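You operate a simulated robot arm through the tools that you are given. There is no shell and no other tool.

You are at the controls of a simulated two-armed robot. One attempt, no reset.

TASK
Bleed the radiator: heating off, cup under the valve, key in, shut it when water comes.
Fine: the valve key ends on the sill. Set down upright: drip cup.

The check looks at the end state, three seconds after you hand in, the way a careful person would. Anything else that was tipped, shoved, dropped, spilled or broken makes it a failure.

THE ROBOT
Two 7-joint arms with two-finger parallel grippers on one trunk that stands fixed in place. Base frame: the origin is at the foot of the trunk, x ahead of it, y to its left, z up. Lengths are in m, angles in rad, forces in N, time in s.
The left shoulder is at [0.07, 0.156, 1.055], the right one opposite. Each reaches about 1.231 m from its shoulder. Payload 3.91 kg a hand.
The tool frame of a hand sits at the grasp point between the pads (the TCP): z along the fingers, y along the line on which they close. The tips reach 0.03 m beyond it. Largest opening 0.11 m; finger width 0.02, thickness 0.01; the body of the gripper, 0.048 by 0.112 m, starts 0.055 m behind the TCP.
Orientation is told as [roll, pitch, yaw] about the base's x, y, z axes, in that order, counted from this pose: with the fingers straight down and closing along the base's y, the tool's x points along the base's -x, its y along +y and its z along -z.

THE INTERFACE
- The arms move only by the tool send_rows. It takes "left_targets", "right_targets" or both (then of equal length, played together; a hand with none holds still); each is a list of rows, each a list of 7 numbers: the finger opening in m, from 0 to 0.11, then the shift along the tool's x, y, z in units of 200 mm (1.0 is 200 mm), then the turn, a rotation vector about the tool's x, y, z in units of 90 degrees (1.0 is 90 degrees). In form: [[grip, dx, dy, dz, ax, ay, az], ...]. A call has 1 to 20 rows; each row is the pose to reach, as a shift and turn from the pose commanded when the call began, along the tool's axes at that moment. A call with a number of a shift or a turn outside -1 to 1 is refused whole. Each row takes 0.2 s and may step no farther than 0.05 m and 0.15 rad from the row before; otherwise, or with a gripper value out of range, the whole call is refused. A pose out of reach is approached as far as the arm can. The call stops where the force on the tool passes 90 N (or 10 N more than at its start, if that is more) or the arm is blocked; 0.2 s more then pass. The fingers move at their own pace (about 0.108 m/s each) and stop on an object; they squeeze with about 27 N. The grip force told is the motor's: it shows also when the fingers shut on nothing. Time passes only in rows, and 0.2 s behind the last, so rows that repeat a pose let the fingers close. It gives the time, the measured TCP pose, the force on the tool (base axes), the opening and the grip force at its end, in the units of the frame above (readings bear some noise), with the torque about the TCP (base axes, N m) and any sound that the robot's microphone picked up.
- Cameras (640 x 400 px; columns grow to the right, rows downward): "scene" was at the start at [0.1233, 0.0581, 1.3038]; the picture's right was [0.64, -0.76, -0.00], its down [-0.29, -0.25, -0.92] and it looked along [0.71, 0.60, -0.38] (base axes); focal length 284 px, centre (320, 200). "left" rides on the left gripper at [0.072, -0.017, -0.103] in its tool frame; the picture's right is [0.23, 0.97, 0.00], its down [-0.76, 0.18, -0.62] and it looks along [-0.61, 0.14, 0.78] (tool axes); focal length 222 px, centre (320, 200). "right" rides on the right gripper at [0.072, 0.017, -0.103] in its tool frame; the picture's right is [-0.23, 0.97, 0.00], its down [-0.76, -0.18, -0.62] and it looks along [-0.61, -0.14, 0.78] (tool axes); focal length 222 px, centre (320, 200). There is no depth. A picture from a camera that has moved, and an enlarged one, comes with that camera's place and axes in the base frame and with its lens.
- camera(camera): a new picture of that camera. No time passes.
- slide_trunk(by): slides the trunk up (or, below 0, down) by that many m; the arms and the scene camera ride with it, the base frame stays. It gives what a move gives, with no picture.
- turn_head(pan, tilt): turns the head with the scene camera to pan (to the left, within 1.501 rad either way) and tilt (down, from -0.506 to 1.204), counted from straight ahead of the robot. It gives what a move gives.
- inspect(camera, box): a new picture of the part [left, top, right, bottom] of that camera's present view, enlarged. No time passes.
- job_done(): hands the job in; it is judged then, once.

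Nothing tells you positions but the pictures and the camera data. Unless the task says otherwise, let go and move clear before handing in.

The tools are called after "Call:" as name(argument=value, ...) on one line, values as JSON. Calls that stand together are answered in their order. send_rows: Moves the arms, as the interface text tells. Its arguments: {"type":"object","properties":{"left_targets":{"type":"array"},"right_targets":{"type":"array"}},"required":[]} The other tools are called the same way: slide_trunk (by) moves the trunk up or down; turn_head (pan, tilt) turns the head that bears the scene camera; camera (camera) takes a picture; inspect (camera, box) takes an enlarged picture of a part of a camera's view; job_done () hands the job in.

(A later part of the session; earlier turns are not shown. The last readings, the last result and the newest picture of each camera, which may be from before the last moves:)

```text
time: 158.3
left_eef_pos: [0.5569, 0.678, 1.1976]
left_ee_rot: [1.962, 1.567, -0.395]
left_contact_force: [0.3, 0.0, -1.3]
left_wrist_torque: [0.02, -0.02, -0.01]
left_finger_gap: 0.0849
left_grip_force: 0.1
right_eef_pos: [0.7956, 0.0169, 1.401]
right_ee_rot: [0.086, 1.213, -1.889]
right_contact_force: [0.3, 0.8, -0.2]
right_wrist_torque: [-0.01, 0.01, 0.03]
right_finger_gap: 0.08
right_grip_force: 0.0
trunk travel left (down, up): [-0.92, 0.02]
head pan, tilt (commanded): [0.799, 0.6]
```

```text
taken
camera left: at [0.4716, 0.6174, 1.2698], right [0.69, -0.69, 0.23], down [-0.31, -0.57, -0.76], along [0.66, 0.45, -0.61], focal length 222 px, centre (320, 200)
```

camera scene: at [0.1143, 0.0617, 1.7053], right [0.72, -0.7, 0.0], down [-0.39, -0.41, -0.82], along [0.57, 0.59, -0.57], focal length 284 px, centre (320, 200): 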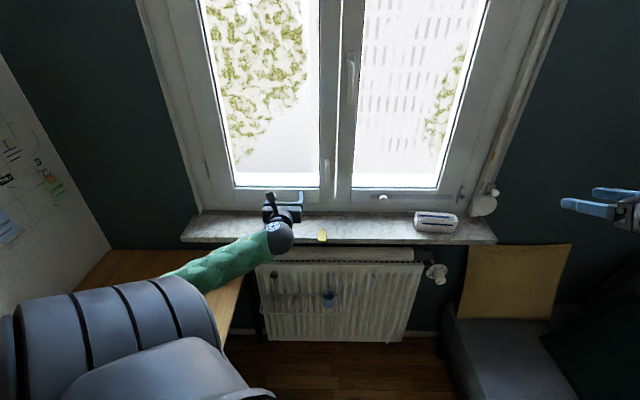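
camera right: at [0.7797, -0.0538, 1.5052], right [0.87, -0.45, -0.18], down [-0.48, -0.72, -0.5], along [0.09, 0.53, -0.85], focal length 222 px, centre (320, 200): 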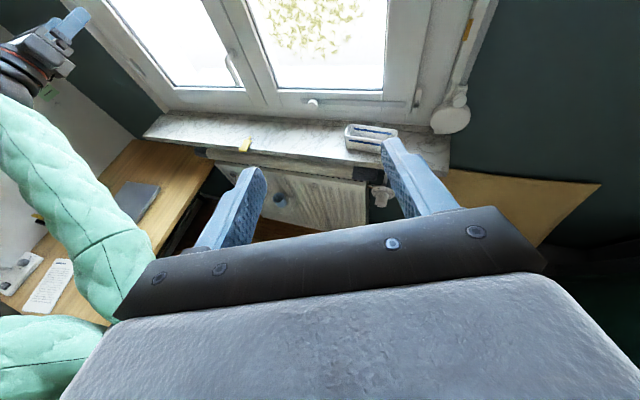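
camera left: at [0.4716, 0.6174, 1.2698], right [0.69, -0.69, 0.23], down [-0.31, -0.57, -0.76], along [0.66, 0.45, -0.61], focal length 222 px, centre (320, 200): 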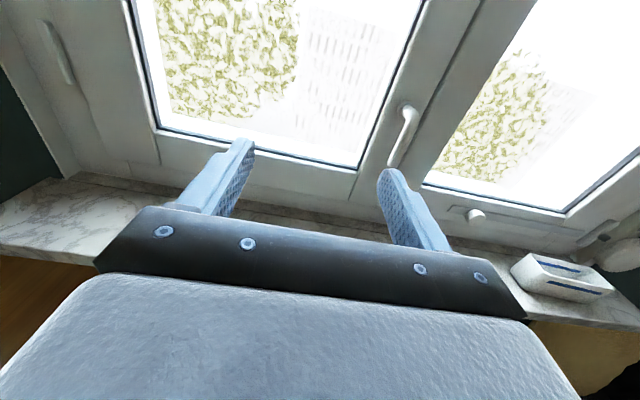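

Smooth and accurate. I'll keep lowering past the sill, a little further back.

Call:
send_rows(left_targets=[[0.085, -0.2, 0, -0.03, 0, 0, 0], [0.085, -0.4, 0, -0.06, 0, 0, 0], [0.085, -0.6, 0, -0.09, 0, 0, 0], [0.085, -0.8, 0, -0.12, 0, 0, 0], [0.085, -1.0, 0, -0.15, 0, 0, 0]])

Call:
camera(camera="scene")

Call:
camera(camera="left")

Call:
camera(camera="right")

```text
time: 159.5
left_eef_pos: [0.5348, 0.6571, 0.9965]
left_ee_rot: [1.897, 1.568, -0.459]
left_contact_force: [-1.1, -0.3, 0.6]
left_wrist_torque: [0.0, 0.03, 0.0]
left_finger_gap: 0.0851
left_grip_force: 0.2
right_eef_pos: [0.795, 0.0168, 1.4009]
right_ee_rot: [0.085, 1.213, -1.889]
right_contact_force: [0.6, 0.3, -0.5]
right_wrist_torque: [-0.03, -0.01, 0.01]
right_finger_gap: 0.0799
right_grip_force: 0.1
trunk travel left (down, up): [-0.92, 0.02]
head pan, tilt (commanded): [0.799, 0.6]
```

```text
taken
camera scene: at [0.1143, 0.0614, 1.7053], right [0.72, -0.7, 0.0], down [-0.39, -0.41, -0.82], along [0.57, 0.59, -0.57], focal length 284 px, centre (320, 200)
```

scene: 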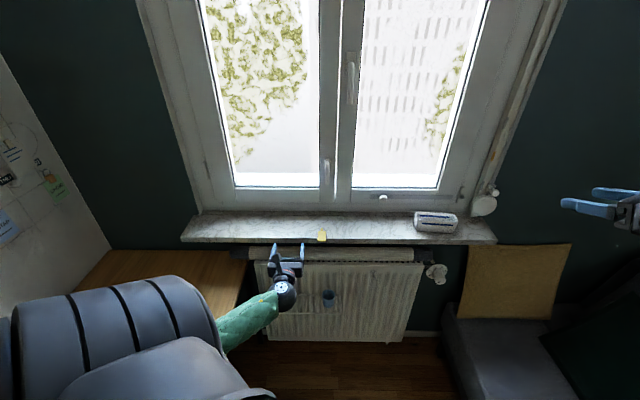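

```text
taken
camera left: at [0.4499, 0.5963, 1.0679], right [0.69, -0.69, 0.23], down [-0.31, -0.57, -0.76], along [0.66, 0.45, -0.61], focal length 222 px, centre (320, 200)
```

left: 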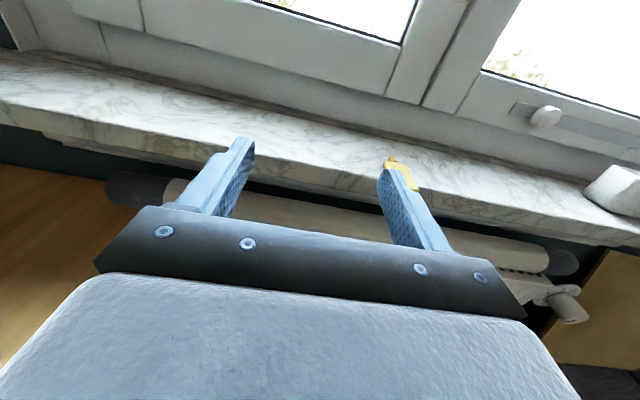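

```text
taken
camera right: at [0.7797, -0.0544, 1.5053], right [0.87, -0.45, -0.18], down [-0.48, -0.72, -0.5], along [0.09, 0.53, -0.85], focal length 222 px, centre (320, 200)
```

right: 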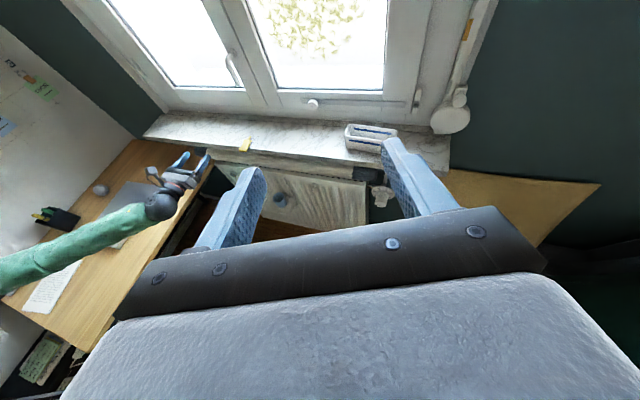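

The left arm is in a good posture, with the forearm coming in over the desk. I'll tilt the hand 20° down and move it down and right toward the front of the cup.

Call:
send_rows(left_targets=[[0.085, -0.167, 0.123, -0.017, 0, -0.037, 0], [0.085, -0.333, 0.247, -0.033, 0, -0.074, 0], [0.085, -0.5, 0.37, -0.05, 0, -0.111, 0], [0.085, -0.667, 0.493, -0.067, 0, -0.148, 0], [0.085, -0.833, 0.617, -0.083, 0, -0.185, 0], [0.085, -1.0, 0.74, -0.1, 0, -0.2222, 0]])

Call:
camera(camera="scene")

Call:
camera(camera="left")

Call:
camera(camera="right")

```text
time: 160.9
left_eef_pos: [0.627, 0.5361, 0.7996]
left_ee_rot: [0.008, 1.222, -2.348]
left_contact_force: [-0.1, 0.3, 0.1]
left_wrist_torque: [-0.02, 0.01, -0.02]
left_finger_gap: 0.0849
left_grip_force: 0.0
right_eef_pos: [0.796, 0.0173, 1.4012]
right_ee_rot: [0.083, 1.213, -1.89]
right_contact_force: [-0.5, -0.2, -0.3]
right_wrist_torque: [-0.01, 0.01, -0.02]
right_finger_gap: 0.0799
right_grip_force: 0.0
trunk travel left (down, up): [-0.92, 0.02]
head pan, tilt (commanded): [0.799, 0.6]
```

```text
taken
camera scene: at [0.1153, 0.0613, 1.7052], right [0.72, -0.7, 0.0], down [-0.39, -0.41, -0.82], along [0.57, 0.59, -0.57], focal length 284 px, centre (320, 200)
```

scene: 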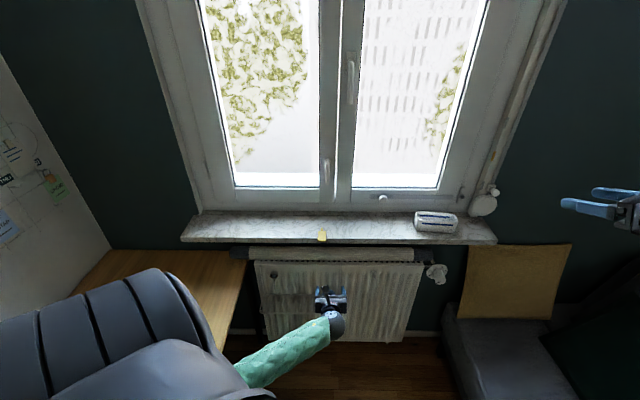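

```text
taken
camera left: at [0.5646, 0.498, 0.902], right [0.74, -0.63, 0.22], down [-0.47, -0.73, -0.5], along [0.47, 0.27, -0.84], focal length 222 px, centre (320, 200)
```

left: 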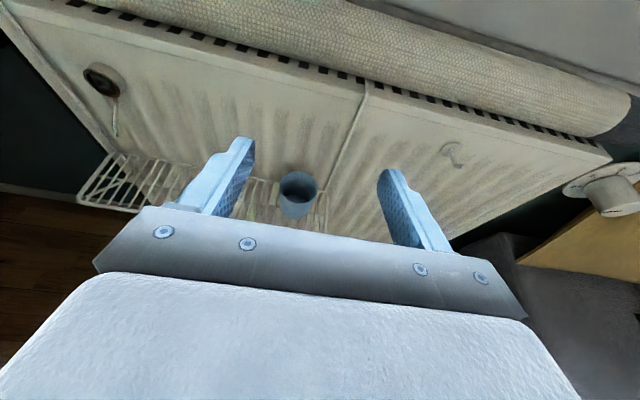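

```text
taken
camera right: at [0.7805, -0.054, 1.5047], right [0.87, -0.45, -0.18], down [-0.48, -0.72, -0.5], along [0.09, 0.53, -0.85], focal length 222 px, centre (320, 200)
```

right: 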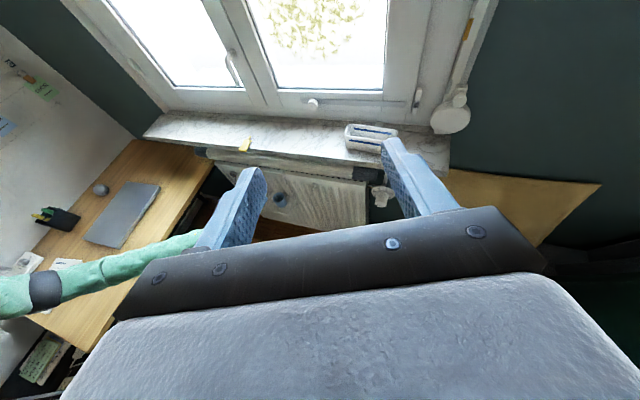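

The flipped left camera sees the cup and valve well. I'll zoom in to measure the cup's position.

Call:
inspect(camera="left", box=[250, 150, 350, 240])

Call:
inspect(camera="left", box=[60, 40, 180, 150])

```text
4.44 times, centred on (300, 195) of left
camera zoom: at [0.5646, 0.498, 0.902], right [0.74, -0.63, 0.22], down [-0.47, -0.73, -0.5], along [0.47, 0.27, -0.84], focal length 987 px, centre (409, 222)
```

zoom: 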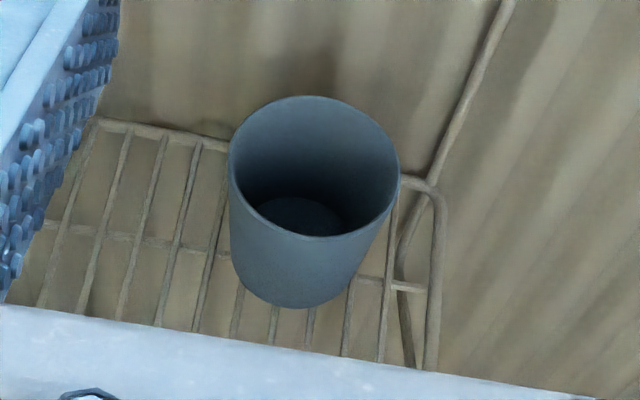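

```text
3.64 times, centred on (120, 95) of left
camera zoom: at [0.5646, 0.498, 0.902], right [0.74, -0.63, 0.22], down [-0.47, -0.73, -0.5], along [0.47, 0.27, -0.84], focal length 808 px, centre (1047, 582)
```

zoom: 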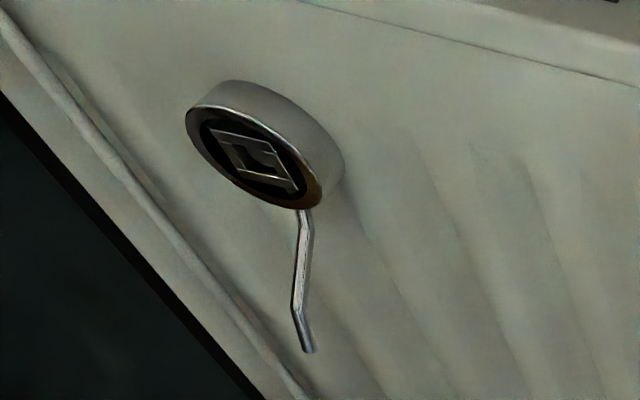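

The cup is at s≈0.059, d≈0.941 and the valve at s≈-0.182, z≈0.703, consistent with before. I'll lower the trunk 8 cm, then bring the hand to cup height.

Call:
slide_trunk(by=-0.08)

Call:
send_rows(left_targets=[[0.085, -0.159, -0.008, 0.09, 0, 0, 0], [0.085, -0.318, -0.016, 0.18, 0, 0, 0], [0.085, -0.477, -0.025, 0.269, 0, 0, 0]])

Call:
camera(camera="left")

Call:
camera(camera="right")

```text
time: 162.1
left_eef_pos: [0.6264, 0.5353, 0.7195]
left_ee_rot: [0.01, 1.223, -2.347]
left_contact_force: [-0.6, -0.3, -0.3]
left_wrist_torque: [0.04, -0.02, 0.01]
left_finger_gap: 0.085
left_grip_force: 0.1
right_eef_pos: [0.7957, 0.0162, 1.3215]
right_ee_rot: [0.088, 1.213, -1.888]
right_contact_force: [0.2, -0.4, -0.4]
right_wrist_torque: [0.0, 0.04, 0.0]
right_finger_gap: 0.0801
right_grip_force: 0.1
trunk travel left (down, up): [-0.84, 0.1]
head pan, tilt (commanded): [0.799, 0.6]
```

```text
time: 162.9
left_eef_pos: [0.6362, 0.5515, 0.6102]
left_ee_rot: [0.012, 1.222, -2.345]
left_contact_force: [-1.2, -0.2, -0.1]
left_wrist_torque: [0.02, 0.0, 0.0]
left_finger_gap: 0.0852
left_grip_force: 0.1
right_eef_pos: [0.7956, 0.0169, 1.32]
right_ee_rot: [0.086, 1.212, -1.889]
right_contact_force: [-0.3, 0.0, -0.1]
right_wrist_torque: [0.0, -0.01, 0.05]
right_finger_gap: 0.0799
right_grip_force: 0.0
trunk travel left (down, up): [-0.84, 0.1]
head pan, tilt (commanded): [0.799, 0.6]
```

```text
taken
camera left: at [0.5731, 0.5139, 0.7134], right [0.74, -0.63, 0.22], down [-0.47, -0.73, -0.5], along [0.48, 0.27, -0.84], focal length 222 px, centre (320, 200)
```

left: 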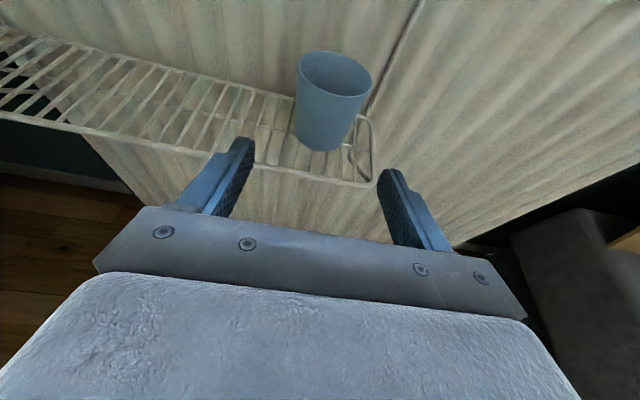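

```text
taken
camera right: at [0.7803, -0.0539, 1.4248], right [0.87, -0.45, -0.18], down [-0.48, -0.72, -0.5], along [0.09, 0.53, -0.85], focal length 222 px, centre (320, 200)
```

right: 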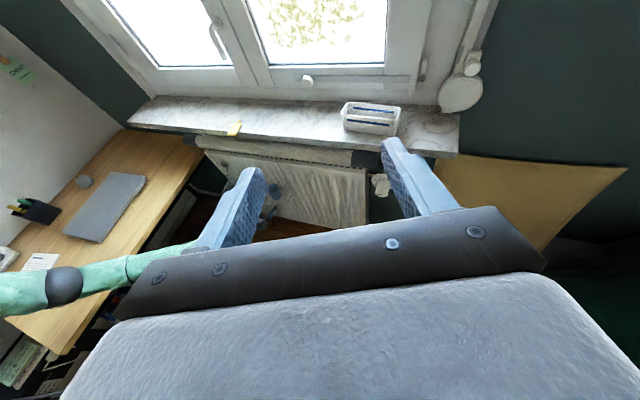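

Aligned with the cup. I'll advance horizontally around it and close.

Call:
send_rows(left_targets=[[0.085, 0.04, -0.003, 0.109, 0, 0, 0], [0.085, 0.08, -0.003, 0.218, 0, 0, 0], [0.085, 0.119, -0.003, 0.328, 0, 0, 0], [0.085, 0.159, -0.003, 0.437, 0, 0, 0]])

Call:
camera(camera="left")

```text
time: 163.9
left_eef_pos: [0.7018, 0.6192, 0.6103]
left_ee_rot: [0.01, 1.223, -2.347]
left_contact_force: [0.7, 0.3, -0.9]
left_wrist_torque: [0.03, -0.03, 0.02]
left_finger_gap: 0.085
left_grip_force: 0.1
right_eef_pos: [0.7956, 0.0169, 1.3197]
right_ee_rot: [0.085, 1.215, -1.891]
right_contact_force: [-0.3, 0.2, -0.6]
right_wrist_torque: [-0.01, 0.0, 0.0]
right_finger_gap: 0.0801
right_grip_force: 0.1
trunk travel left (down, up): [-0.84, 0.1]
head pan, tilt (commanded): [0.799, 0.6]
```

```text
taken
camera left: at [0.6391, 0.5806, 0.7125], right [0.74, -0.63, 0.22], down [-0.47, -0.73, -0.5], along [0.47, 0.27, -0.84], focal length 222 px, centre (320, 200)
```

left: 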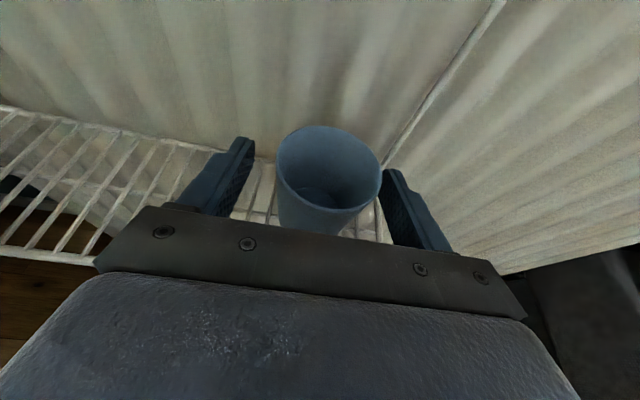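

The cup is slightly right of centre between the fingers, so I'll shift 6 mm right and then close.

Call:
send_rows(left_targets=[[0.085, 0, 0.015, 0, 0, 0, 0], [0.085, 0, 0.03, 0, 0, 0, 0], [0.04, 0, 0.03, 0, 0, 0, 0], [0.04, 0, 0.03, 0, 0, 0, 0], [0.04, 0, 0.03, 0, 0, 0, 0]])

Call:
camera(camera="left")

```text
time: 165.1
left_eef_pos: [0.7056, 0.6145, 0.6117]
left_ee_rot: [0.011, 1.223, -2.347]
left_contact_force: [0.3, 0.3, 1.1]
left_wrist_torque: [0.0, -0.01, 0.03]
left_finger_gap: 0.0578
left_grip_force: 27.1
right_eef_pos: [0.7958, 0.0164, 1.3211]
right_ee_rot: [0.085, 1.212, -1.889]
right_contact_force: [0.2, 1.1, 0.6]
right_wrist_torque: [0.0, -0.01, 0.01]
right_finger_gap: 0.0799
right_grip_force: 0.0
trunk travel left (down, up): [-0.84, 0.1]
head pan, tilt (commanded): [0.799, 0.6]
```

```text
taken
camera left: at [0.6431, 0.5756, 0.714], right [0.74, -0.63, 0.22], down [-0.47, -0.72, -0.5], along [0.48, 0.27, -0.84], focal length 222 px, centre (320, 200)
```

left: 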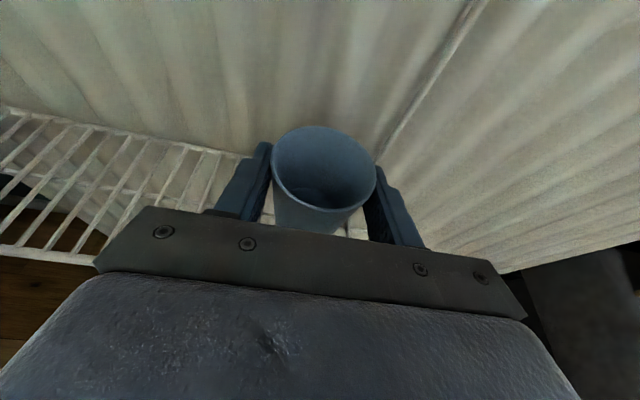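

Gripped at 58 mm. I'll lift 6 mm and carry it left toward the spout in two moves.

Call:
send_rows(left_targets=[[0.04, 0.014, 0, -0.005, 0, 0, 0], [0.04, 0.028, 0, -0.01, 0, 0, 0], [0.04, 0.028, -0.16, -0.01, 0, 0, 0], [0.04, 0.028, -0.32, -0.01, 0, 0, 0], [0.04, 0.028, -0.48, -0.01, 0, 0, 0], [0.04, 0.028, -0.64, -0.01, 0, 0, 0]])

Call:
camera(camera="left")

Call:
camera(camera="right")

Call:
camera(camera="scene")

```text
time: 166.5
left_eef_pos: [0.6154, 0.7047, 0.6165]
left_ee_rot: [0.014, 1.222, -2.341]
left_contact_force: [0.6, 0.7, 0.0]
left_wrist_torque: [0.03, 0.0, 0.02]
left_finger_gap: 0.058
left_grip_force: 26.7
right_eef_pos: [0.7943, 0.0173, 1.3208]
right_ee_rot: [0.086, 1.213, -1.887]
right_contact_force: [-0.6, -0.4, 0.4]
right_wrist_torque: [-0.01, 0.02, -0.03]
right_finger_gap: 0.0799
right_grip_force: 0.1
trunk travel left (down, up): [-0.84, 0.1]
head pan, tilt (commanded): [0.799, 0.6]
```

```text
taken
camera left: at [0.5517, 0.6659, 0.7191], right [0.74, -0.63, 0.22], down [-0.47, -0.73, -0.5], along [0.48, 0.27, -0.84], focal length 222 px, centre (320, 200)
```

left: 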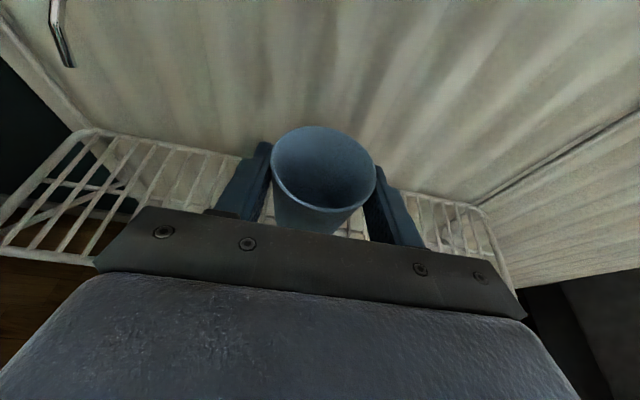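

```text
taken
camera right: at [0.7787, -0.054, 1.4258], right [0.87, -0.45, -0.18], down [-0.48, -0.72, -0.5], along [0.1, 0.53, -0.85], focal length 222 px, centre (320, 200)
```

right: 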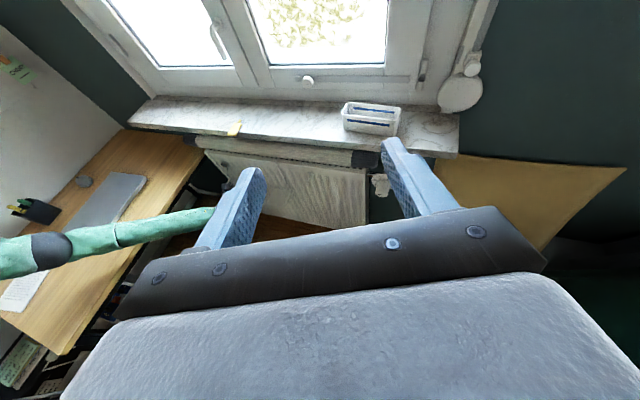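

```text
taken
camera scene: at [0.1133, 0.0622, 1.6253], right [0.72, -0.7, 0.0], down [-0.39, -0.41, -0.82], along [0.58, 0.59, -0.57], focal length 284 px, centre (320, 200)
```

scene: 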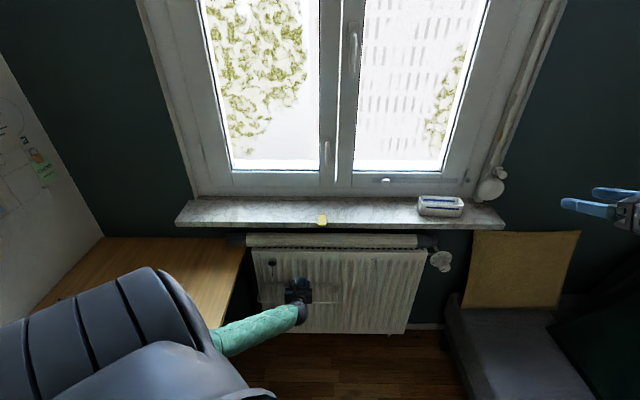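

Halfway there, still smooth, with the elbow at z≈0.95 over the desk. I'll continue to below the spout.

Call:
send_rows(left_targets=[[0.04, 0.003, -0.155, 0.007, 0, 0, 0], [0.04, 0.005, -0.31, 0.014, 0, 0, 0], [0.04, 0.008, -0.465, 0.021, 0, 0, 0], [0.04, 0.01, -0.62, 0.028, 0, 0, 0]])

Call:
camera(camera="left")

Call:
camera(camera="right")

```text
time: 167.5
left_eef_pos: [0.5319, 0.7965, 0.6158]
left_ee_rot: [0.013, 1.224, -2.344]
left_contact_force: [-1.2, -0.1, -0.6]
left_wrist_torque: [0.01, 0.02, -0.03]
left_finger_gap: 0.0577
left_grip_force: 27.4
right_eef_pos: [0.7945, 0.0174, 1.3211]
right_ee_rot: [0.087, 1.213, -1.888]
right_contact_force: [-0.3, -0.2, 0.1]
right_wrist_torque: [-0.03, 0.01, 0.0]
right_finger_gap: 0.0801
right_grip_force: 0.1
trunk travel left (down, up): [-0.84, 0.1]
head pan, tilt (commanded): [0.799, 0.6]
```

```text
taken
camera left: at [0.4684, 0.7585, 0.7186], right [0.74, -0.63, 0.22], down [-0.47, -0.72, -0.5], along [0.48, 0.27, -0.84], focal length 222 px, centre (320, 200)
```

left: 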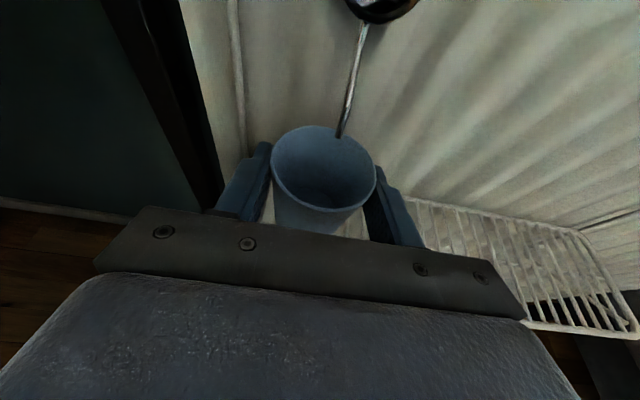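

```text
taken
camera right: at [0.7787, -0.0538, 1.4258], right [0.87, -0.45, -0.18], down [-0.48, -0.72, -0.5], along [0.1, 0.53, -0.85], focal length 222 px, centre (320, 200)
```

right: 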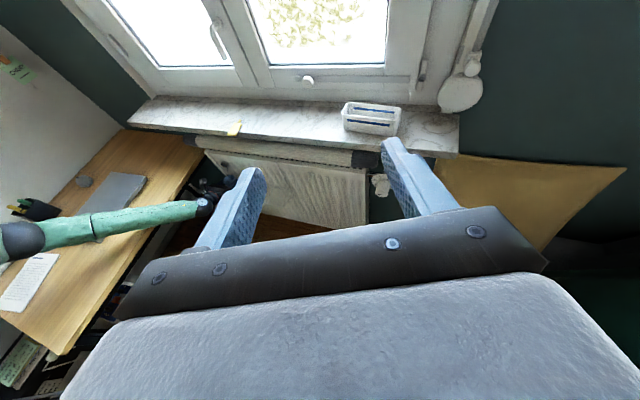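

The cup is right below the spout tip, centred slightly in front of it where the angled spout will drip. I'll lower it 4 mm and check for contact.

Call:
send_rows(left_targets=[[0.04, -0.009, 0, 0.0035, 0, 0, 0], [0.04, -0.019, 0, 0.007, 0, 0, 0], [0.04, -0.019, 0, 0.007, 0, 0, 0]])

```text
time: 168.3
left_eef_pos: [0.5325, 0.7969, 0.6118]
left_ee_rot: [0.01, 1.222, -2.346]
left_contact_force: [-0.7, 0.0, -0.9]
left_wrist_torque: [0.01, -0.03, -0.02]
left_finger_gap: 0.058
left_grip_force: 27.0
right_eef_pos: [0.7954, 0.0171, 1.3203]
right_ee_rot: [0.087, 1.212, -1.89]
right_contact_force: [0.2, 0.1, 0.8]
right_wrist_torque: [-0.01, 0.01, 0.01]
right_finger_gap: 0.0799
right_grip_force: 0.1
trunk travel left (down, up): [-0.84, 0.1]
head pan, tilt (commanded): [0.799, 0.6]
```

Back at the grasp height with no contact force yet. I'll lower one more millimetre, release with a small opening, and back out.

Call:
send_rows(left_targets=[[0.04, -0.006, 0, 0.002, 0, 0, 0], [0.04, -0.006, 0, 0.002, 0, 0, 0]])

Call:
send_rows(left_targets=[[0.06, 0, 0, 0, 0, 0, 0], [0.072, 0, 0, 0, 0, 0, 0], [0.072, 0, 0, 0, 0, 0, 0]])

Call:
camera(camera="left")

```text
time: 168.9
left_eef_pos: [0.532, 0.7968, 0.6112]
left_ee_rot: [0.013, 1.224, -2.346]
left_contact_force: [-0.3, 0.3, 0.7]
left_wrist_torque: [0.01, 0.01, -0.01]
left_finger_gap: 0.058
left_grip_force: 27.1
right_eef_pos: [0.7953, 0.0169, 1.3204]
right_ee_rot: [0.085, 1.212, -1.888]
right_contact_force: [-0.4, 0.2, 1.0]
right_wrist_torque: [-0.01, 0.05, 0.03]
right_finger_gap: 0.0798
right_grip_force: 0.1
trunk travel left (down, up): [-0.84, 0.1]
head pan, tilt (commanded): [0.799, 0.6]
```

```text
time: 169.7
left_eef_pos: [0.5308, 0.7972, 0.6116]
left_ee_rot: [0.011, 1.224, -2.346]
left_contact_force: [0.1, 0.0, -0.1]
left_wrist_torque: [0.01, 0.0, 0.0]
left_finger_gap: 0.072
left_grip_force: 0.1
right_eef_pos: [0.7952, 0.0173, 1.3211]
right_ee_rot: [0.087, 1.213, -1.888]
right_contact_force: [-0.5, 0.8, -0.4]
right_wrist_torque: [0.02, 0.01, 0.02]
right_finger_gap: 0.0799
right_grip_force: 0.0
trunk travel left (down, up): [-0.84, 0.1]
head pan, tilt (commanded): [0.799, 0.6]
```

```text
taken
camera left: at [0.4688, 0.7582, 0.7141], right [0.74, -0.63, 0.22], down [-0.47, -0.73, -0.5], along [0.48, 0.27, -0.84], focal length 222 px, centre (320, 200)
```

left: 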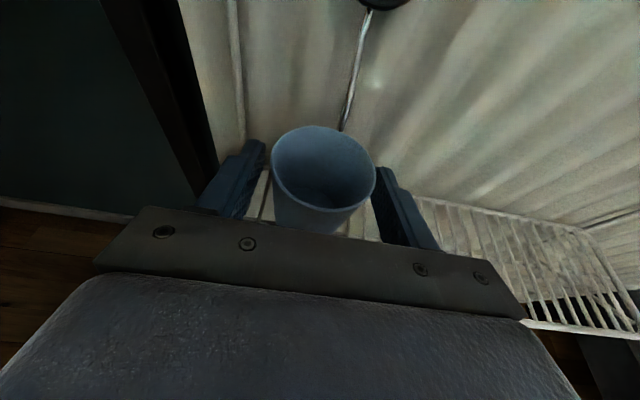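

The cup is released and standing under the spout. I'll back straight out and check.

Call:
send_rows(left_targets=[[0.072, -0.043, 0, -0.118, 0, 0, 0], [0.072, -0.086, 0, -0.235, 0, 0, 0], [0.072, -0.128, 0, -0.353, 0, 0, 0], [0.072, -0.171, 0, -0.47, 0, 0, 0]])

Call:
camera(camera="left")

Call:
camera(camera="right")

```text
time: 170.7
left_eef_pos: [0.4634, 0.7251, 0.6144]
left_ee_rot: [0.008, 1.225, -2.349]
left_contact_force: [0.3, -0.2, 0.1]
left_wrist_torque: [0.0, 0.02, -0.02]
left_finger_gap: 0.0721
left_grip_force: 0.0
right_eef_pos: [0.7961, 0.0139, 1.3222]
right_ee_rot: [0.084, 1.215, -1.893]
right_contact_force: [-0.3, -0.4, 0.2]
right_wrist_torque: [-0.02, 0.0, -0.05]
right_finger_gap: 0.08
right_grip_force: 0.1
trunk travel left (down, up): [-0.84, 0.1]
head pan, tilt (commanded): [0.799, 0.6]
```

```text
taken
camera left: at [0.3998, 0.6864, 0.717], right [0.74, -0.63, 0.22], down [-0.47, -0.72, -0.51], along [0.48, 0.27, -0.84], focal length 222 px, centre (320, 200)
```

left: 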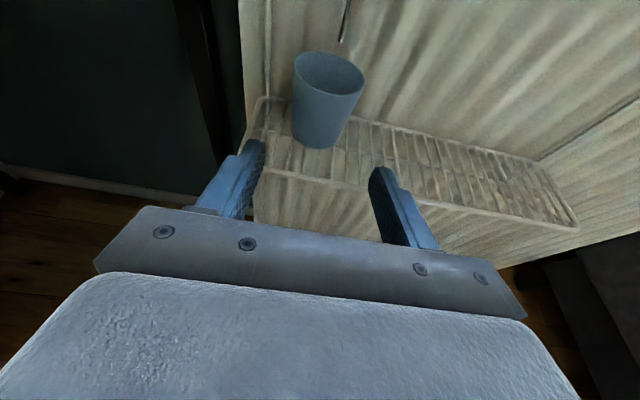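

```text
taken
camera right: at [0.78, -0.0567, 1.4252], right [0.87, -0.45, -0.18], down [-0.48, -0.72, -0.5], along [0.1, 0.53, -0.84], focal length 222 px, centre (320, 200)
```

right: 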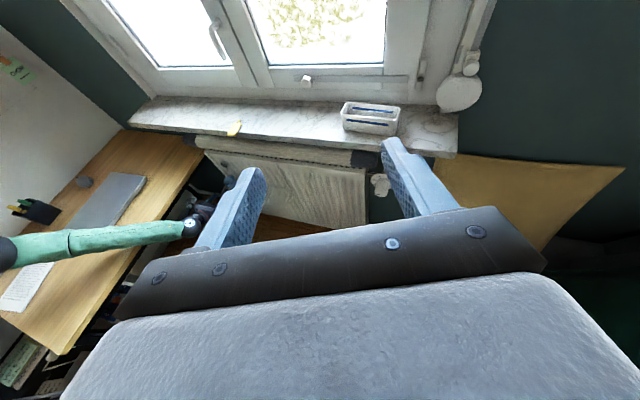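

The cup is in place and upright. Next is the key, so I'll raise the left hand, level it, and move it toward the sill in front of the key.

Call:
send_rows(left_targets=[[0.072, 0.1175, 0.1, -0.043, 0, 0.037, 0], [0.072, 0.235, 0.2, -0.086, 0, 0.074, 0], [0.072, 0.3525, 0.35, -0.128, 0, 0.111, 0], [0.072, 0.47, 0.5, -0.171, 0, 0.148, 0], [0.072, 0.5875, 0.65, -0.214, 0, 0.185, 0], [0.072, 0.705, 0.75, -0.2565, 0, 0.2222, 0]])

Call:
slide_trunk(by=0.08)

Call:
camera(camera="left")

Call:
camera(camera="scene")

```text
time: 172.1
left_eef_pos: [0.5645, 0.6214, 0.7626]
left_ee_rot: [2.145, 1.567, -0.208]
left_contact_force: [0.5, 0.0, -0.4]
left_wrist_torque: [0.03, 0.01, -0.03]
left_finger_gap: 0.0719
left_grip_force: 0.0
right_eef_pos: [0.7959, 0.0182, 1.3209]
right_ee_rot: [0.084, 1.212, -1.889]
right_contact_force: [0.9, 0.6, 0.2]
right_wrist_torque: [-0.01, 0.04, 0.02]
right_finger_gap: 0.0798
right_grip_force: 0.1
trunk travel left (down, up): [-0.84, 0.1]
head pan, tilt (commanded): [0.799, 0.6]
```

```text
time: 173.2
left_eef_pos: [0.5652, 0.6227, 0.8409]
left_ee_rot: [1.81, 1.569, -0.545]
left_contact_force: [-0.4, 0.9, 0.5]
left_wrist_torque: [-0.02, 0.04, 0.01]
left_finger_gap: 0.0721
left_grip_force: 0.0
right_eef_pos: [0.796, 0.0178, 1.4003]
right_ee_rot: [0.086, 1.212, -1.888]
right_contact_force: [-0.6, -0.2, -0.3]
right_wrist_torque: [-0.01, -0.02, -0.01]
right_finger_gap: 0.0802
right_grip_force: 0.0
trunk travel left (down, up): [-0.92, 0.02]
head pan, tilt (commanded): [0.799, 0.6]
```

```text
taken
camera left: at [0.4806, 0.5605, 0.9134], right [0.69, -0.69, 0.23], down [-0.31, -0.57, -0.76], along [0.65, 0.45, -0.61], focal length 222 px, centre (320, 200)
```

left: 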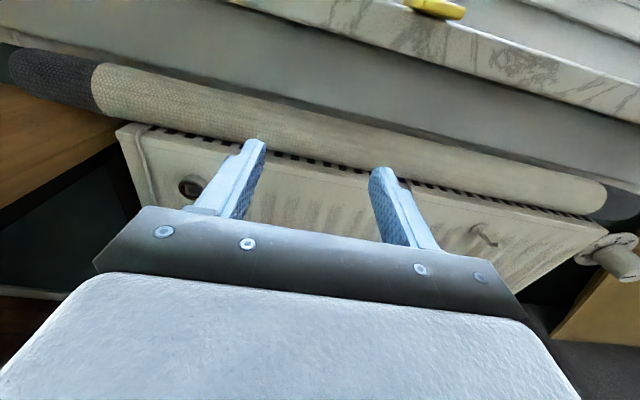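

```text
taken
camera scene: at [0.1144, 0.0616, 1.7051], right [0.72, -0.7, 0.0], down [-0.39, -0.41, -0.82], along [0.57, 0.59, -0.57], focal length 284 px, centre (320, 200)
```

scene: 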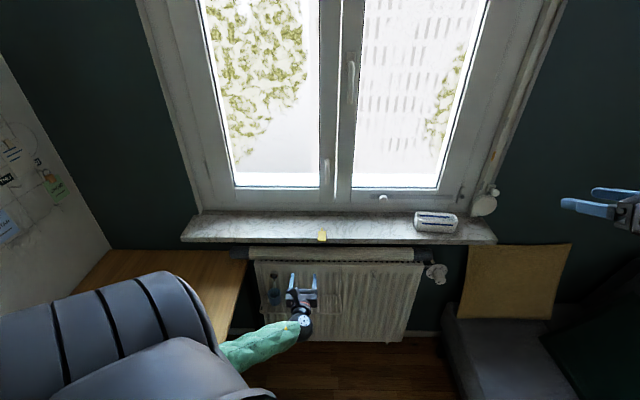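

Left hand is at s≈-0.04, d≈0.84, z≈0.84. I'll roll it +90° further so the fingers close vertically, watching for limits.

Call:
send_rows(left_targets=[[0.072, 0, 0, 0, 0, 0, 0.09], [0.072, 0, 0, 0, 0, 0, 0.18], [0.072, 0, 0, 0, 0, 0, 0.27], [0.072, 0, 0, 0, 0, 0, 0.36], [0.072, 0, 0, 0, 0, 0, 0.45], [0.072, 0, 0, 0, 0, 0, 0.54], [0.072, 0, 0, 0, 0, 0, 0.63], [0.072, 0, 0, 0, 0, 0, 0.72], [0.072, 0, 0, 0, 0, 0, 0.81], [0.072, 0, 0, 0, 0, 0, 0.9], [0.072, 0, 0, 0, 0, 0, 0.99]])

Call:
camera(camera="left")

Call:
camera(camera="scene")

Call:
camera(camera="right")

```text
time: 175.7
left_eef_pos: [0.5656, 0.6214, 0.8425]
left_ee_rot: [-1.573, 0.017, 2.356]
left_contact_force: [0.9, 0.6, 0.7]
left_wrist_torque: [0.01, 0.01, -0.02]
left_finger_gap: 0.0721
left_grip_force: 0.1
right_eef_pos: [0.7949, 0.0183, 1.4008]
right_ee_rot: [0.085, 1.213, -1.888]
right_contact_force: [0.1, 0.2, -0.4]
right_wrist_torque: [0.01, 0.02, 0.02]
right_finger_gap: 0.0802
right_grip_force: 0.0
trunk travel left (down, up): [-0.92, 0.02]
head pan, tilt (commanded): [0.799, 0.6]
```

```text
taken
camera left: at [0.5442, 0.4974, 0.8596], right [0.17, -0.17, -0.97], down [-0.98, 0.1, -0.19], along [0.13, 0.98, -0.15], focal length 222 px, centre (320, 200)
```

left: 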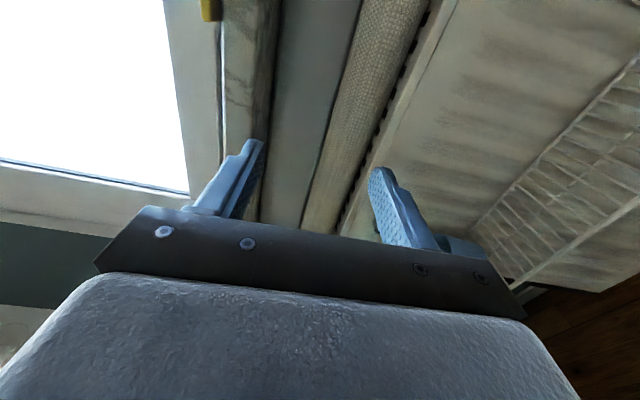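

```text
taken
camera scene: at [0.1143, 0.0617, 1.7052], right [0.72, -0.7, 0.0], down [-0.39, -0.41, -0.82], along [0.57, 0.59, -0.57], focal length 284 px, centre (320, 200)
```

scene: 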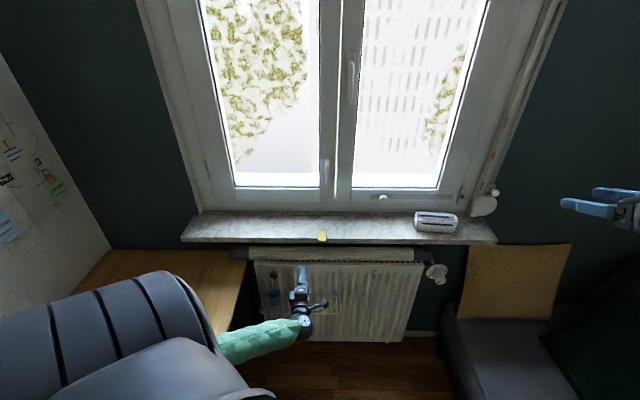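

```text
taken
camera right: at [0.7797, -0.0541, 1.5052], right [0.87, -0.45, -0.18], down [-0.48, -0.72, -0.5], along [0.09, 0.53, -0.85], focal length 222 px, centre (320, 200)
```

right: 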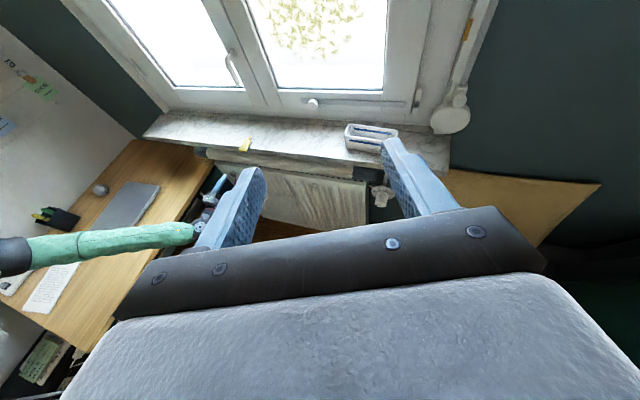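

Roll 270° works, with fingers now closing vertically and the camera on the right. I'll move to just in front of the key's overhang with a small opening.

Call:
send_rows(left_targets=[[0.05, 0.09, -0.125, 0.0375, 0, 0, 0], [0.036, 0.18, -0.25, 0.075, 0, 0, 0], [0.036, 0.27, -0.375, 0.1125, 0, 0, 0], [0.036, 0.365, -0.5025, 0.15, 0, 0, 0]])

Call:
camera(camera="left")

Call:
inspect(camera="scene", box=[280, 205, 360, 255])

Call:
inspect(camera="right", box=[190, 120, 290, 200])

```text
time: 176.7
left_eef_pos: [0.6386, 0.592, 0.9445]
left_ee_rot: [-1.572, 0.017, 2.356]
left_contact_force: [1.2, 0.5, 0.2]
left_wrist_torque: [0.02, 0.0, 0.0]
left_finger_gap: 0.036
left_grip_force: 0.1
right_eef_pos: [0.7961, 0.0166, 1.3999]
right_ee_rot: [0.084, 1.214, -1.889]
right_contact_force: [0.3, -1.0, 0.0]
right_wrist_torque: [-0.01, 0.0, 0.03]
right_finger_gap: 0.08
right_grip_force: 0.1
trunk travel left (down, up): [-0.92, 0.02]
head pan, tilt (commanded): [0.799, 0.6]
```

```text
taken
camera left: at [0.6156, 0.4687, 0.9622], right [0.17, -0.17, -0.97], down [-0.98, 0.09, -0.19], along [0.12, 0.98, -0.15], focal length 222 px, centre (320, 200)
```

left: 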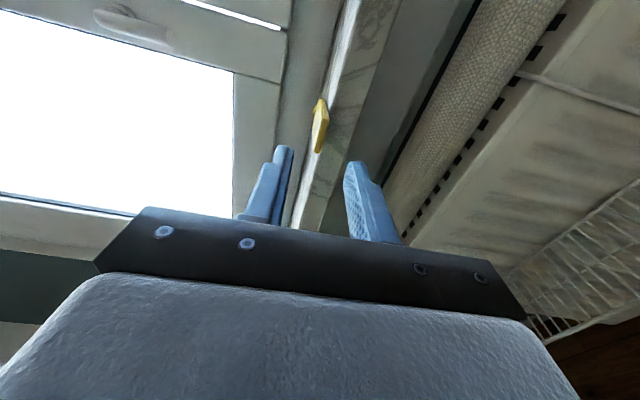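

```text
8.00 times, centred on (320, 230) of scene
camera zoom: at [0.115, 0.0613, 1.7051], right [0.72, -0.7, 0.0], down [-0.39, -0.41, -0.82], along [0.57, 0.59, -0.57], focal length 2271 px, centre (320, -40)
```

zoom: 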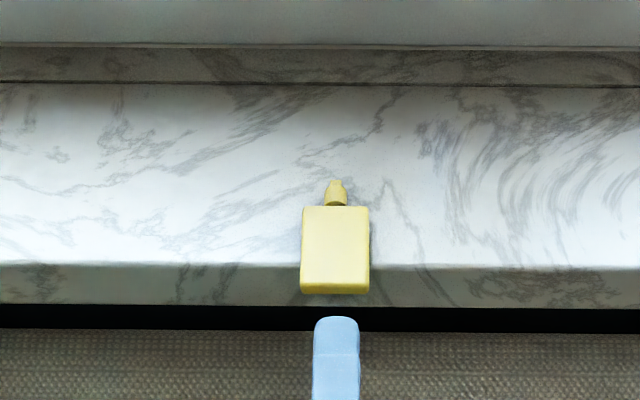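

```text
5.00 times, centred on (240, 160) of right
camera zoom: at [0.7803, -0.0542, 1.5047], right [0.87, -0.45, -0.18], down [-0.48, -0.72, -0.5], along [0.09, 0.53, -0.85], focal length 1111 px, centre (720, 400)
```

zoom: 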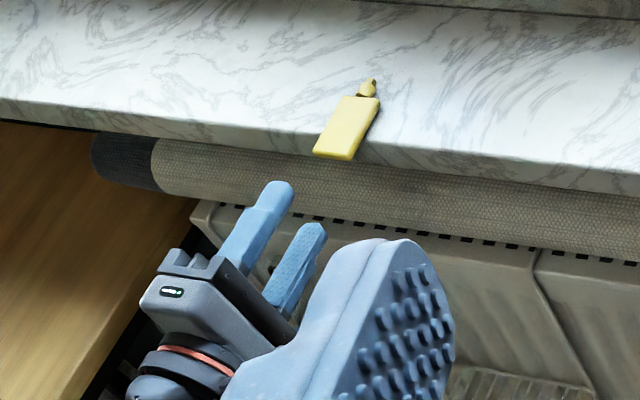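

Lateral alignment is excellent. I'll check vertical alignment in the left camera, where image-right is down.

Call:
inspect(camera="left", box=[270, 80, 400, 210])

```text
3.08 times, centred on (335, 145) of left
camera zoom: at [0.6156, 0.4687, 0.9622], right [0.17, -0.17, -0.97], down [-0.98, 0.09, -0.19], along [0.12, 0.98, -0.15], focal length 684 px, centre (274, 369)
```

zoom: 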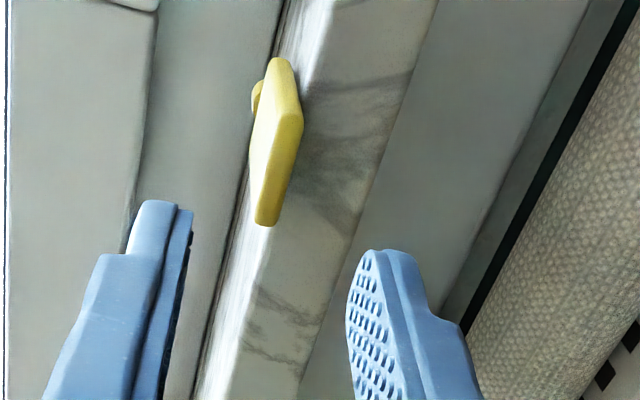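

The key's mid-thickness sits right at the hand's axis (z≈0.944) and the overhang is about 2 cm. I'll advance in small steps, watching the force.

Call:
send_rows(left_targets=[[0.036, 0, 0, 0.1, 0, 0, 0], [0.036, 0, 0, 0.2, 0, 0, 0], [0.036, 0, 0, 0.27, 0, 0, 0], [0.036, 0, 0, 0.305, 0, 0, 0]])

Call:
inspect(camera="left", box=[240, 100, 400, 240])

Call:
inspect(camera="scene", box=[280, 205, 360, 255])

```text
time: 177.7
left_eef_pos: [0.68, 0.6362, 0.9437]
left_ee_rot: [-1.573, 0.019, 2.357]
left_contact_force: [0.0, -0.7, 0.0]
left_wrist_torque: [-0.02, -0.01, -0.04]
left_finger_gap: 0.036
left_grip_force: 0.0
right_eef_pos: [0.7958, 0.0168, 1.4007]
right_ee_rot: [0.086, 1.214, -1.89]
right_contact_force: [-0.3, 0.1, -0.1]
right_wrist_torque: [-0.01, 0.01, 0.0]
right_finger_gap: 0.0803
right_grip_force: 0.0
trunk travel left (down, up): [-0.92, 0.02]
head pan, tilt (commanded): [0.799, 0.6]
```

```text
2.86 times, centred on (320, 170) of left
camera zoom: at [0.6579, 0.5122, 0.9616], right [0.17, -0.17, -0.97], down [-0.98, 0.1, -0.19], along [0.13, 0.98, -0.15], focal length 635 px, centre (320, 286)
```

zoom: 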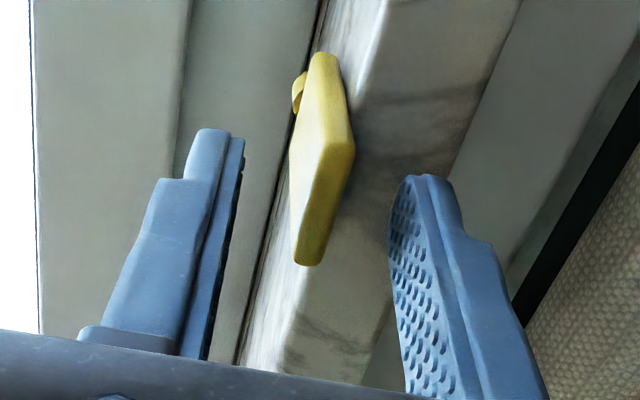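

```text
8.00 times, centred on (320, 230) of scene
camera zoom: at [0.1147, 0.0617, 1.7052], right [0.72, -0.7, 0.0], down [-0.39, -0.41, -0.82], along [0.57, 0.59, -0.57], focal length 2271 px, centre (320, -40)
```

zoom: 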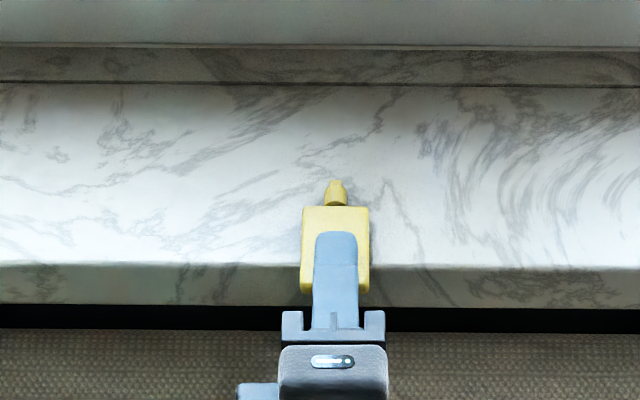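

The fingers straddle the overhang with no contact. I'll go 8 mm further and close on the key.

Call:
send_rows(left_targets=[[0.036, 0, 0, 0.02, 0, 0, 0], [0.036, 0, 0, 0.04, 0, 0, 0], [0.02, 0, 0, 0.04, 0, 0, 0], [0.003, 0, 0, 0.04, 0, 0, 0], [0.003, 0, 0, 0.04, 0, 0, 0], [0.003, 0, 0, 0.04, 0, 0, 0]])

Call:
inspect(camera="left", box=[240, 100, 400, 240])

Call:
inspect(camera="scene", box=[280, 205, 360, 255])

```text
time: 179.1
left_eef_pos: [0.6867, 0.6424, 0.9444]
left_ee_rot: [-1.571, 0.02, 2.357]
left_contact_force: [0.5, 1.6, 6.3]
left_wrist_torque: [0.39, -0.32, 0.01]
left_finger_gap: 0.0067
left_grip_force: 27.0
right_eef_pos: [0.7945, 0.0156, 1.4006]
right_ee_rot: [0.086, 1.212, -1.889]
right_contact_force: [-0.7, 0.4, -0.3]
right_wrist_torque: [-0.02, -0.02, 0.0]
right_finger_gap: 0.08
right_grip_force: 0.1
trunk travel left (down, up): [-0.92, 0.02]
head pan, tilt (commanded): [0.799, 0.6]
```

```text
2.86 times, centred on (320, 170) of left
camera zoom: at [0.6633, 0.5174, 0.9624], right [0.18, -0.17, -0.97], down [-0.98, 0.1, -0.19], along [0.13, 0.98, -0.15], focal length 635 px, centre (320, 286)
```

zoom: 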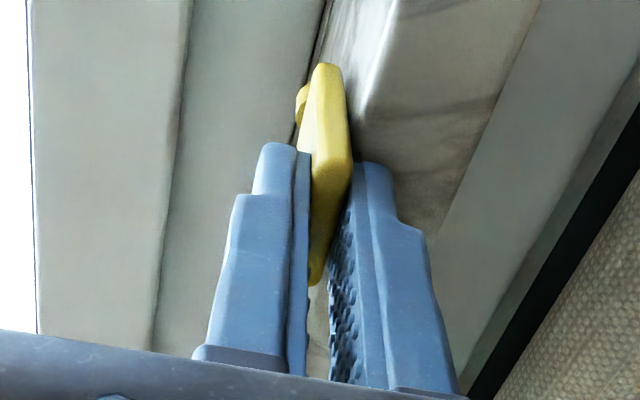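

```text
8.00 times, centred on (320, 230) of scene
camera zoom: at [0.1137, 0.0612, 1.7054], right [0.72, -0.7, 0.0], down [-0.39, -0.41, -0.83], along [0.57, 0.59, -0.56], focal length 2271 px, centre (320, -40)
```

zoom: 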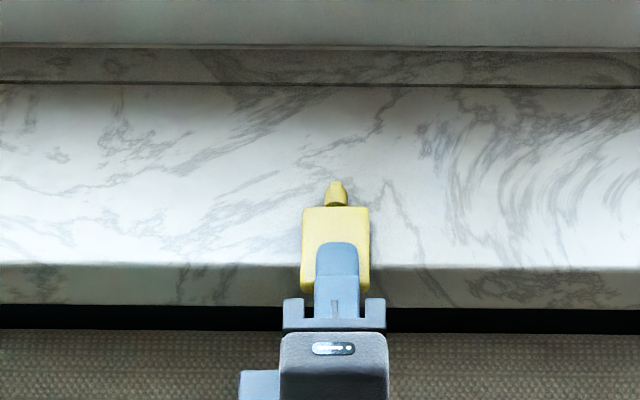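

The key is clamped (7 mm thick) in the fingers. I'll lift it 3 cm off the sill and pull back.

Call:
send_rows(left_targets=[[0.003, 0, -0.05, 0, 0, 0, 0], [0.003, 0, -0.1, 0, 0, 0, 0], [0.003, 0, -0.15, 0, 0, 0, 0], [0.003, 0, -0.15, -0.15, 0, 0, 0], [0.003, 0, -0.15, -0.3, 0, 0, 0], [0.003, 0, -0.15, -0.45, 0, 0, 0], [0.003, 0, -0.15, -0.6, 0, 0, 0]])

Call:
inspect(camera="left", box=[240, 60, 440, 240])

Call:
inspect(camera="scene", box=[270, 190, 370, 270])

Call:
inspect(camera="right", box=[160, 120, 280, 220])

```text
time: 180.7
left_eef_pos: [0.599, 0.5563, 0.9744]
left_ee_rot: [-1.573, 0.019, 2.356]
left_contact_force: [-0.8, -0.3, -0.4]
left_wrist_torque: [-0.04, 0.02, 0.01]
left_finger_gap: 0.007
left_grip_force: 26.8
right_eef_pos: [0.7939, 0.0167, 1.4016]
right_ee_rot: [0.086, 1.212, -1.887]
right_contact_force: [0.6, 0.1, 1.2]
right_wrist_torque: [0.03, 0.02, -0.02]
right_finger_gap: 0.0797
right_grip_force: 0.2
trunk travel left (down, up): [-0.92, 0.02]
head pan, tilt (commanded): [0.799, 0.6]
```

```text
2.22 times, centred on (340, 150) of left
camera zoom: at [0.5776, 0.4316, 0.9924], right [0.18, -0.17, -0.97], down [-0.98, 0.1, -0.19], along [0.13, 0.98, -0.15], focal length 494 px, centre (276, 311)
```

zoom: 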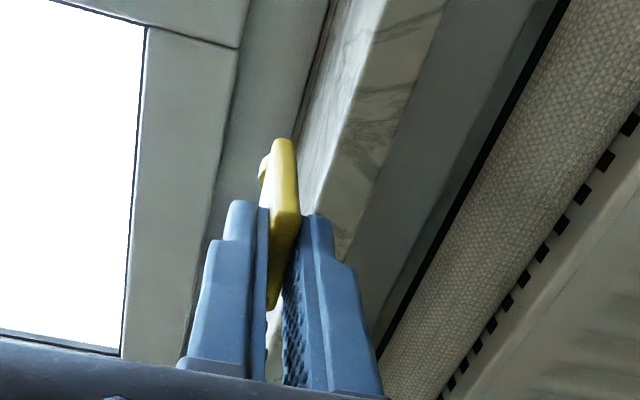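

```text
5.00 times, centred on (320, 230) of scene
camera zoom: at [0.1132, 0.0612, 1.7054], right [0.72, -0.7, 0.0], down [-0.39, -0.41, -0.83], along [0.58, 0.59, -0.56], focal length 1419 px, centre (320, 50)
```

zoom: 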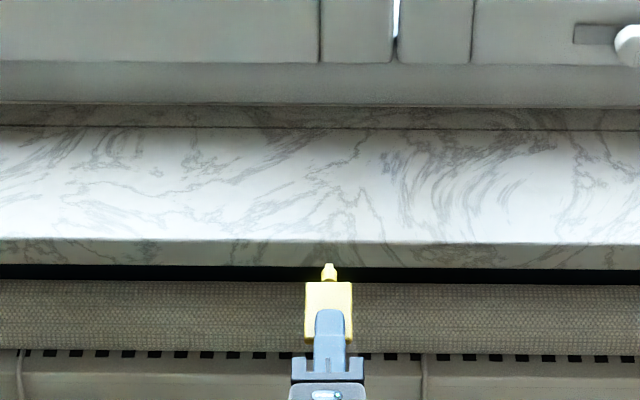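

```text
4.00 times, centred on (220, 170) of right
camera zoom: at [0.7786, -0.0546, 1.5058], right [0.87, -0.45, -0.18], down [-0.48, -0.72, -0.5], along [0.1, 0.53, -0.85], focal length 888 px, centre (720, 320)
```

zoom: 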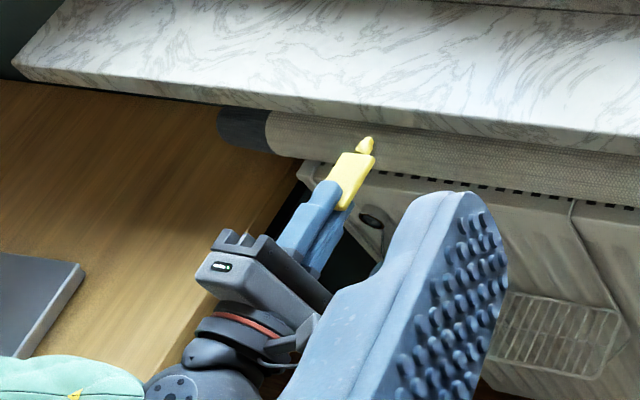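

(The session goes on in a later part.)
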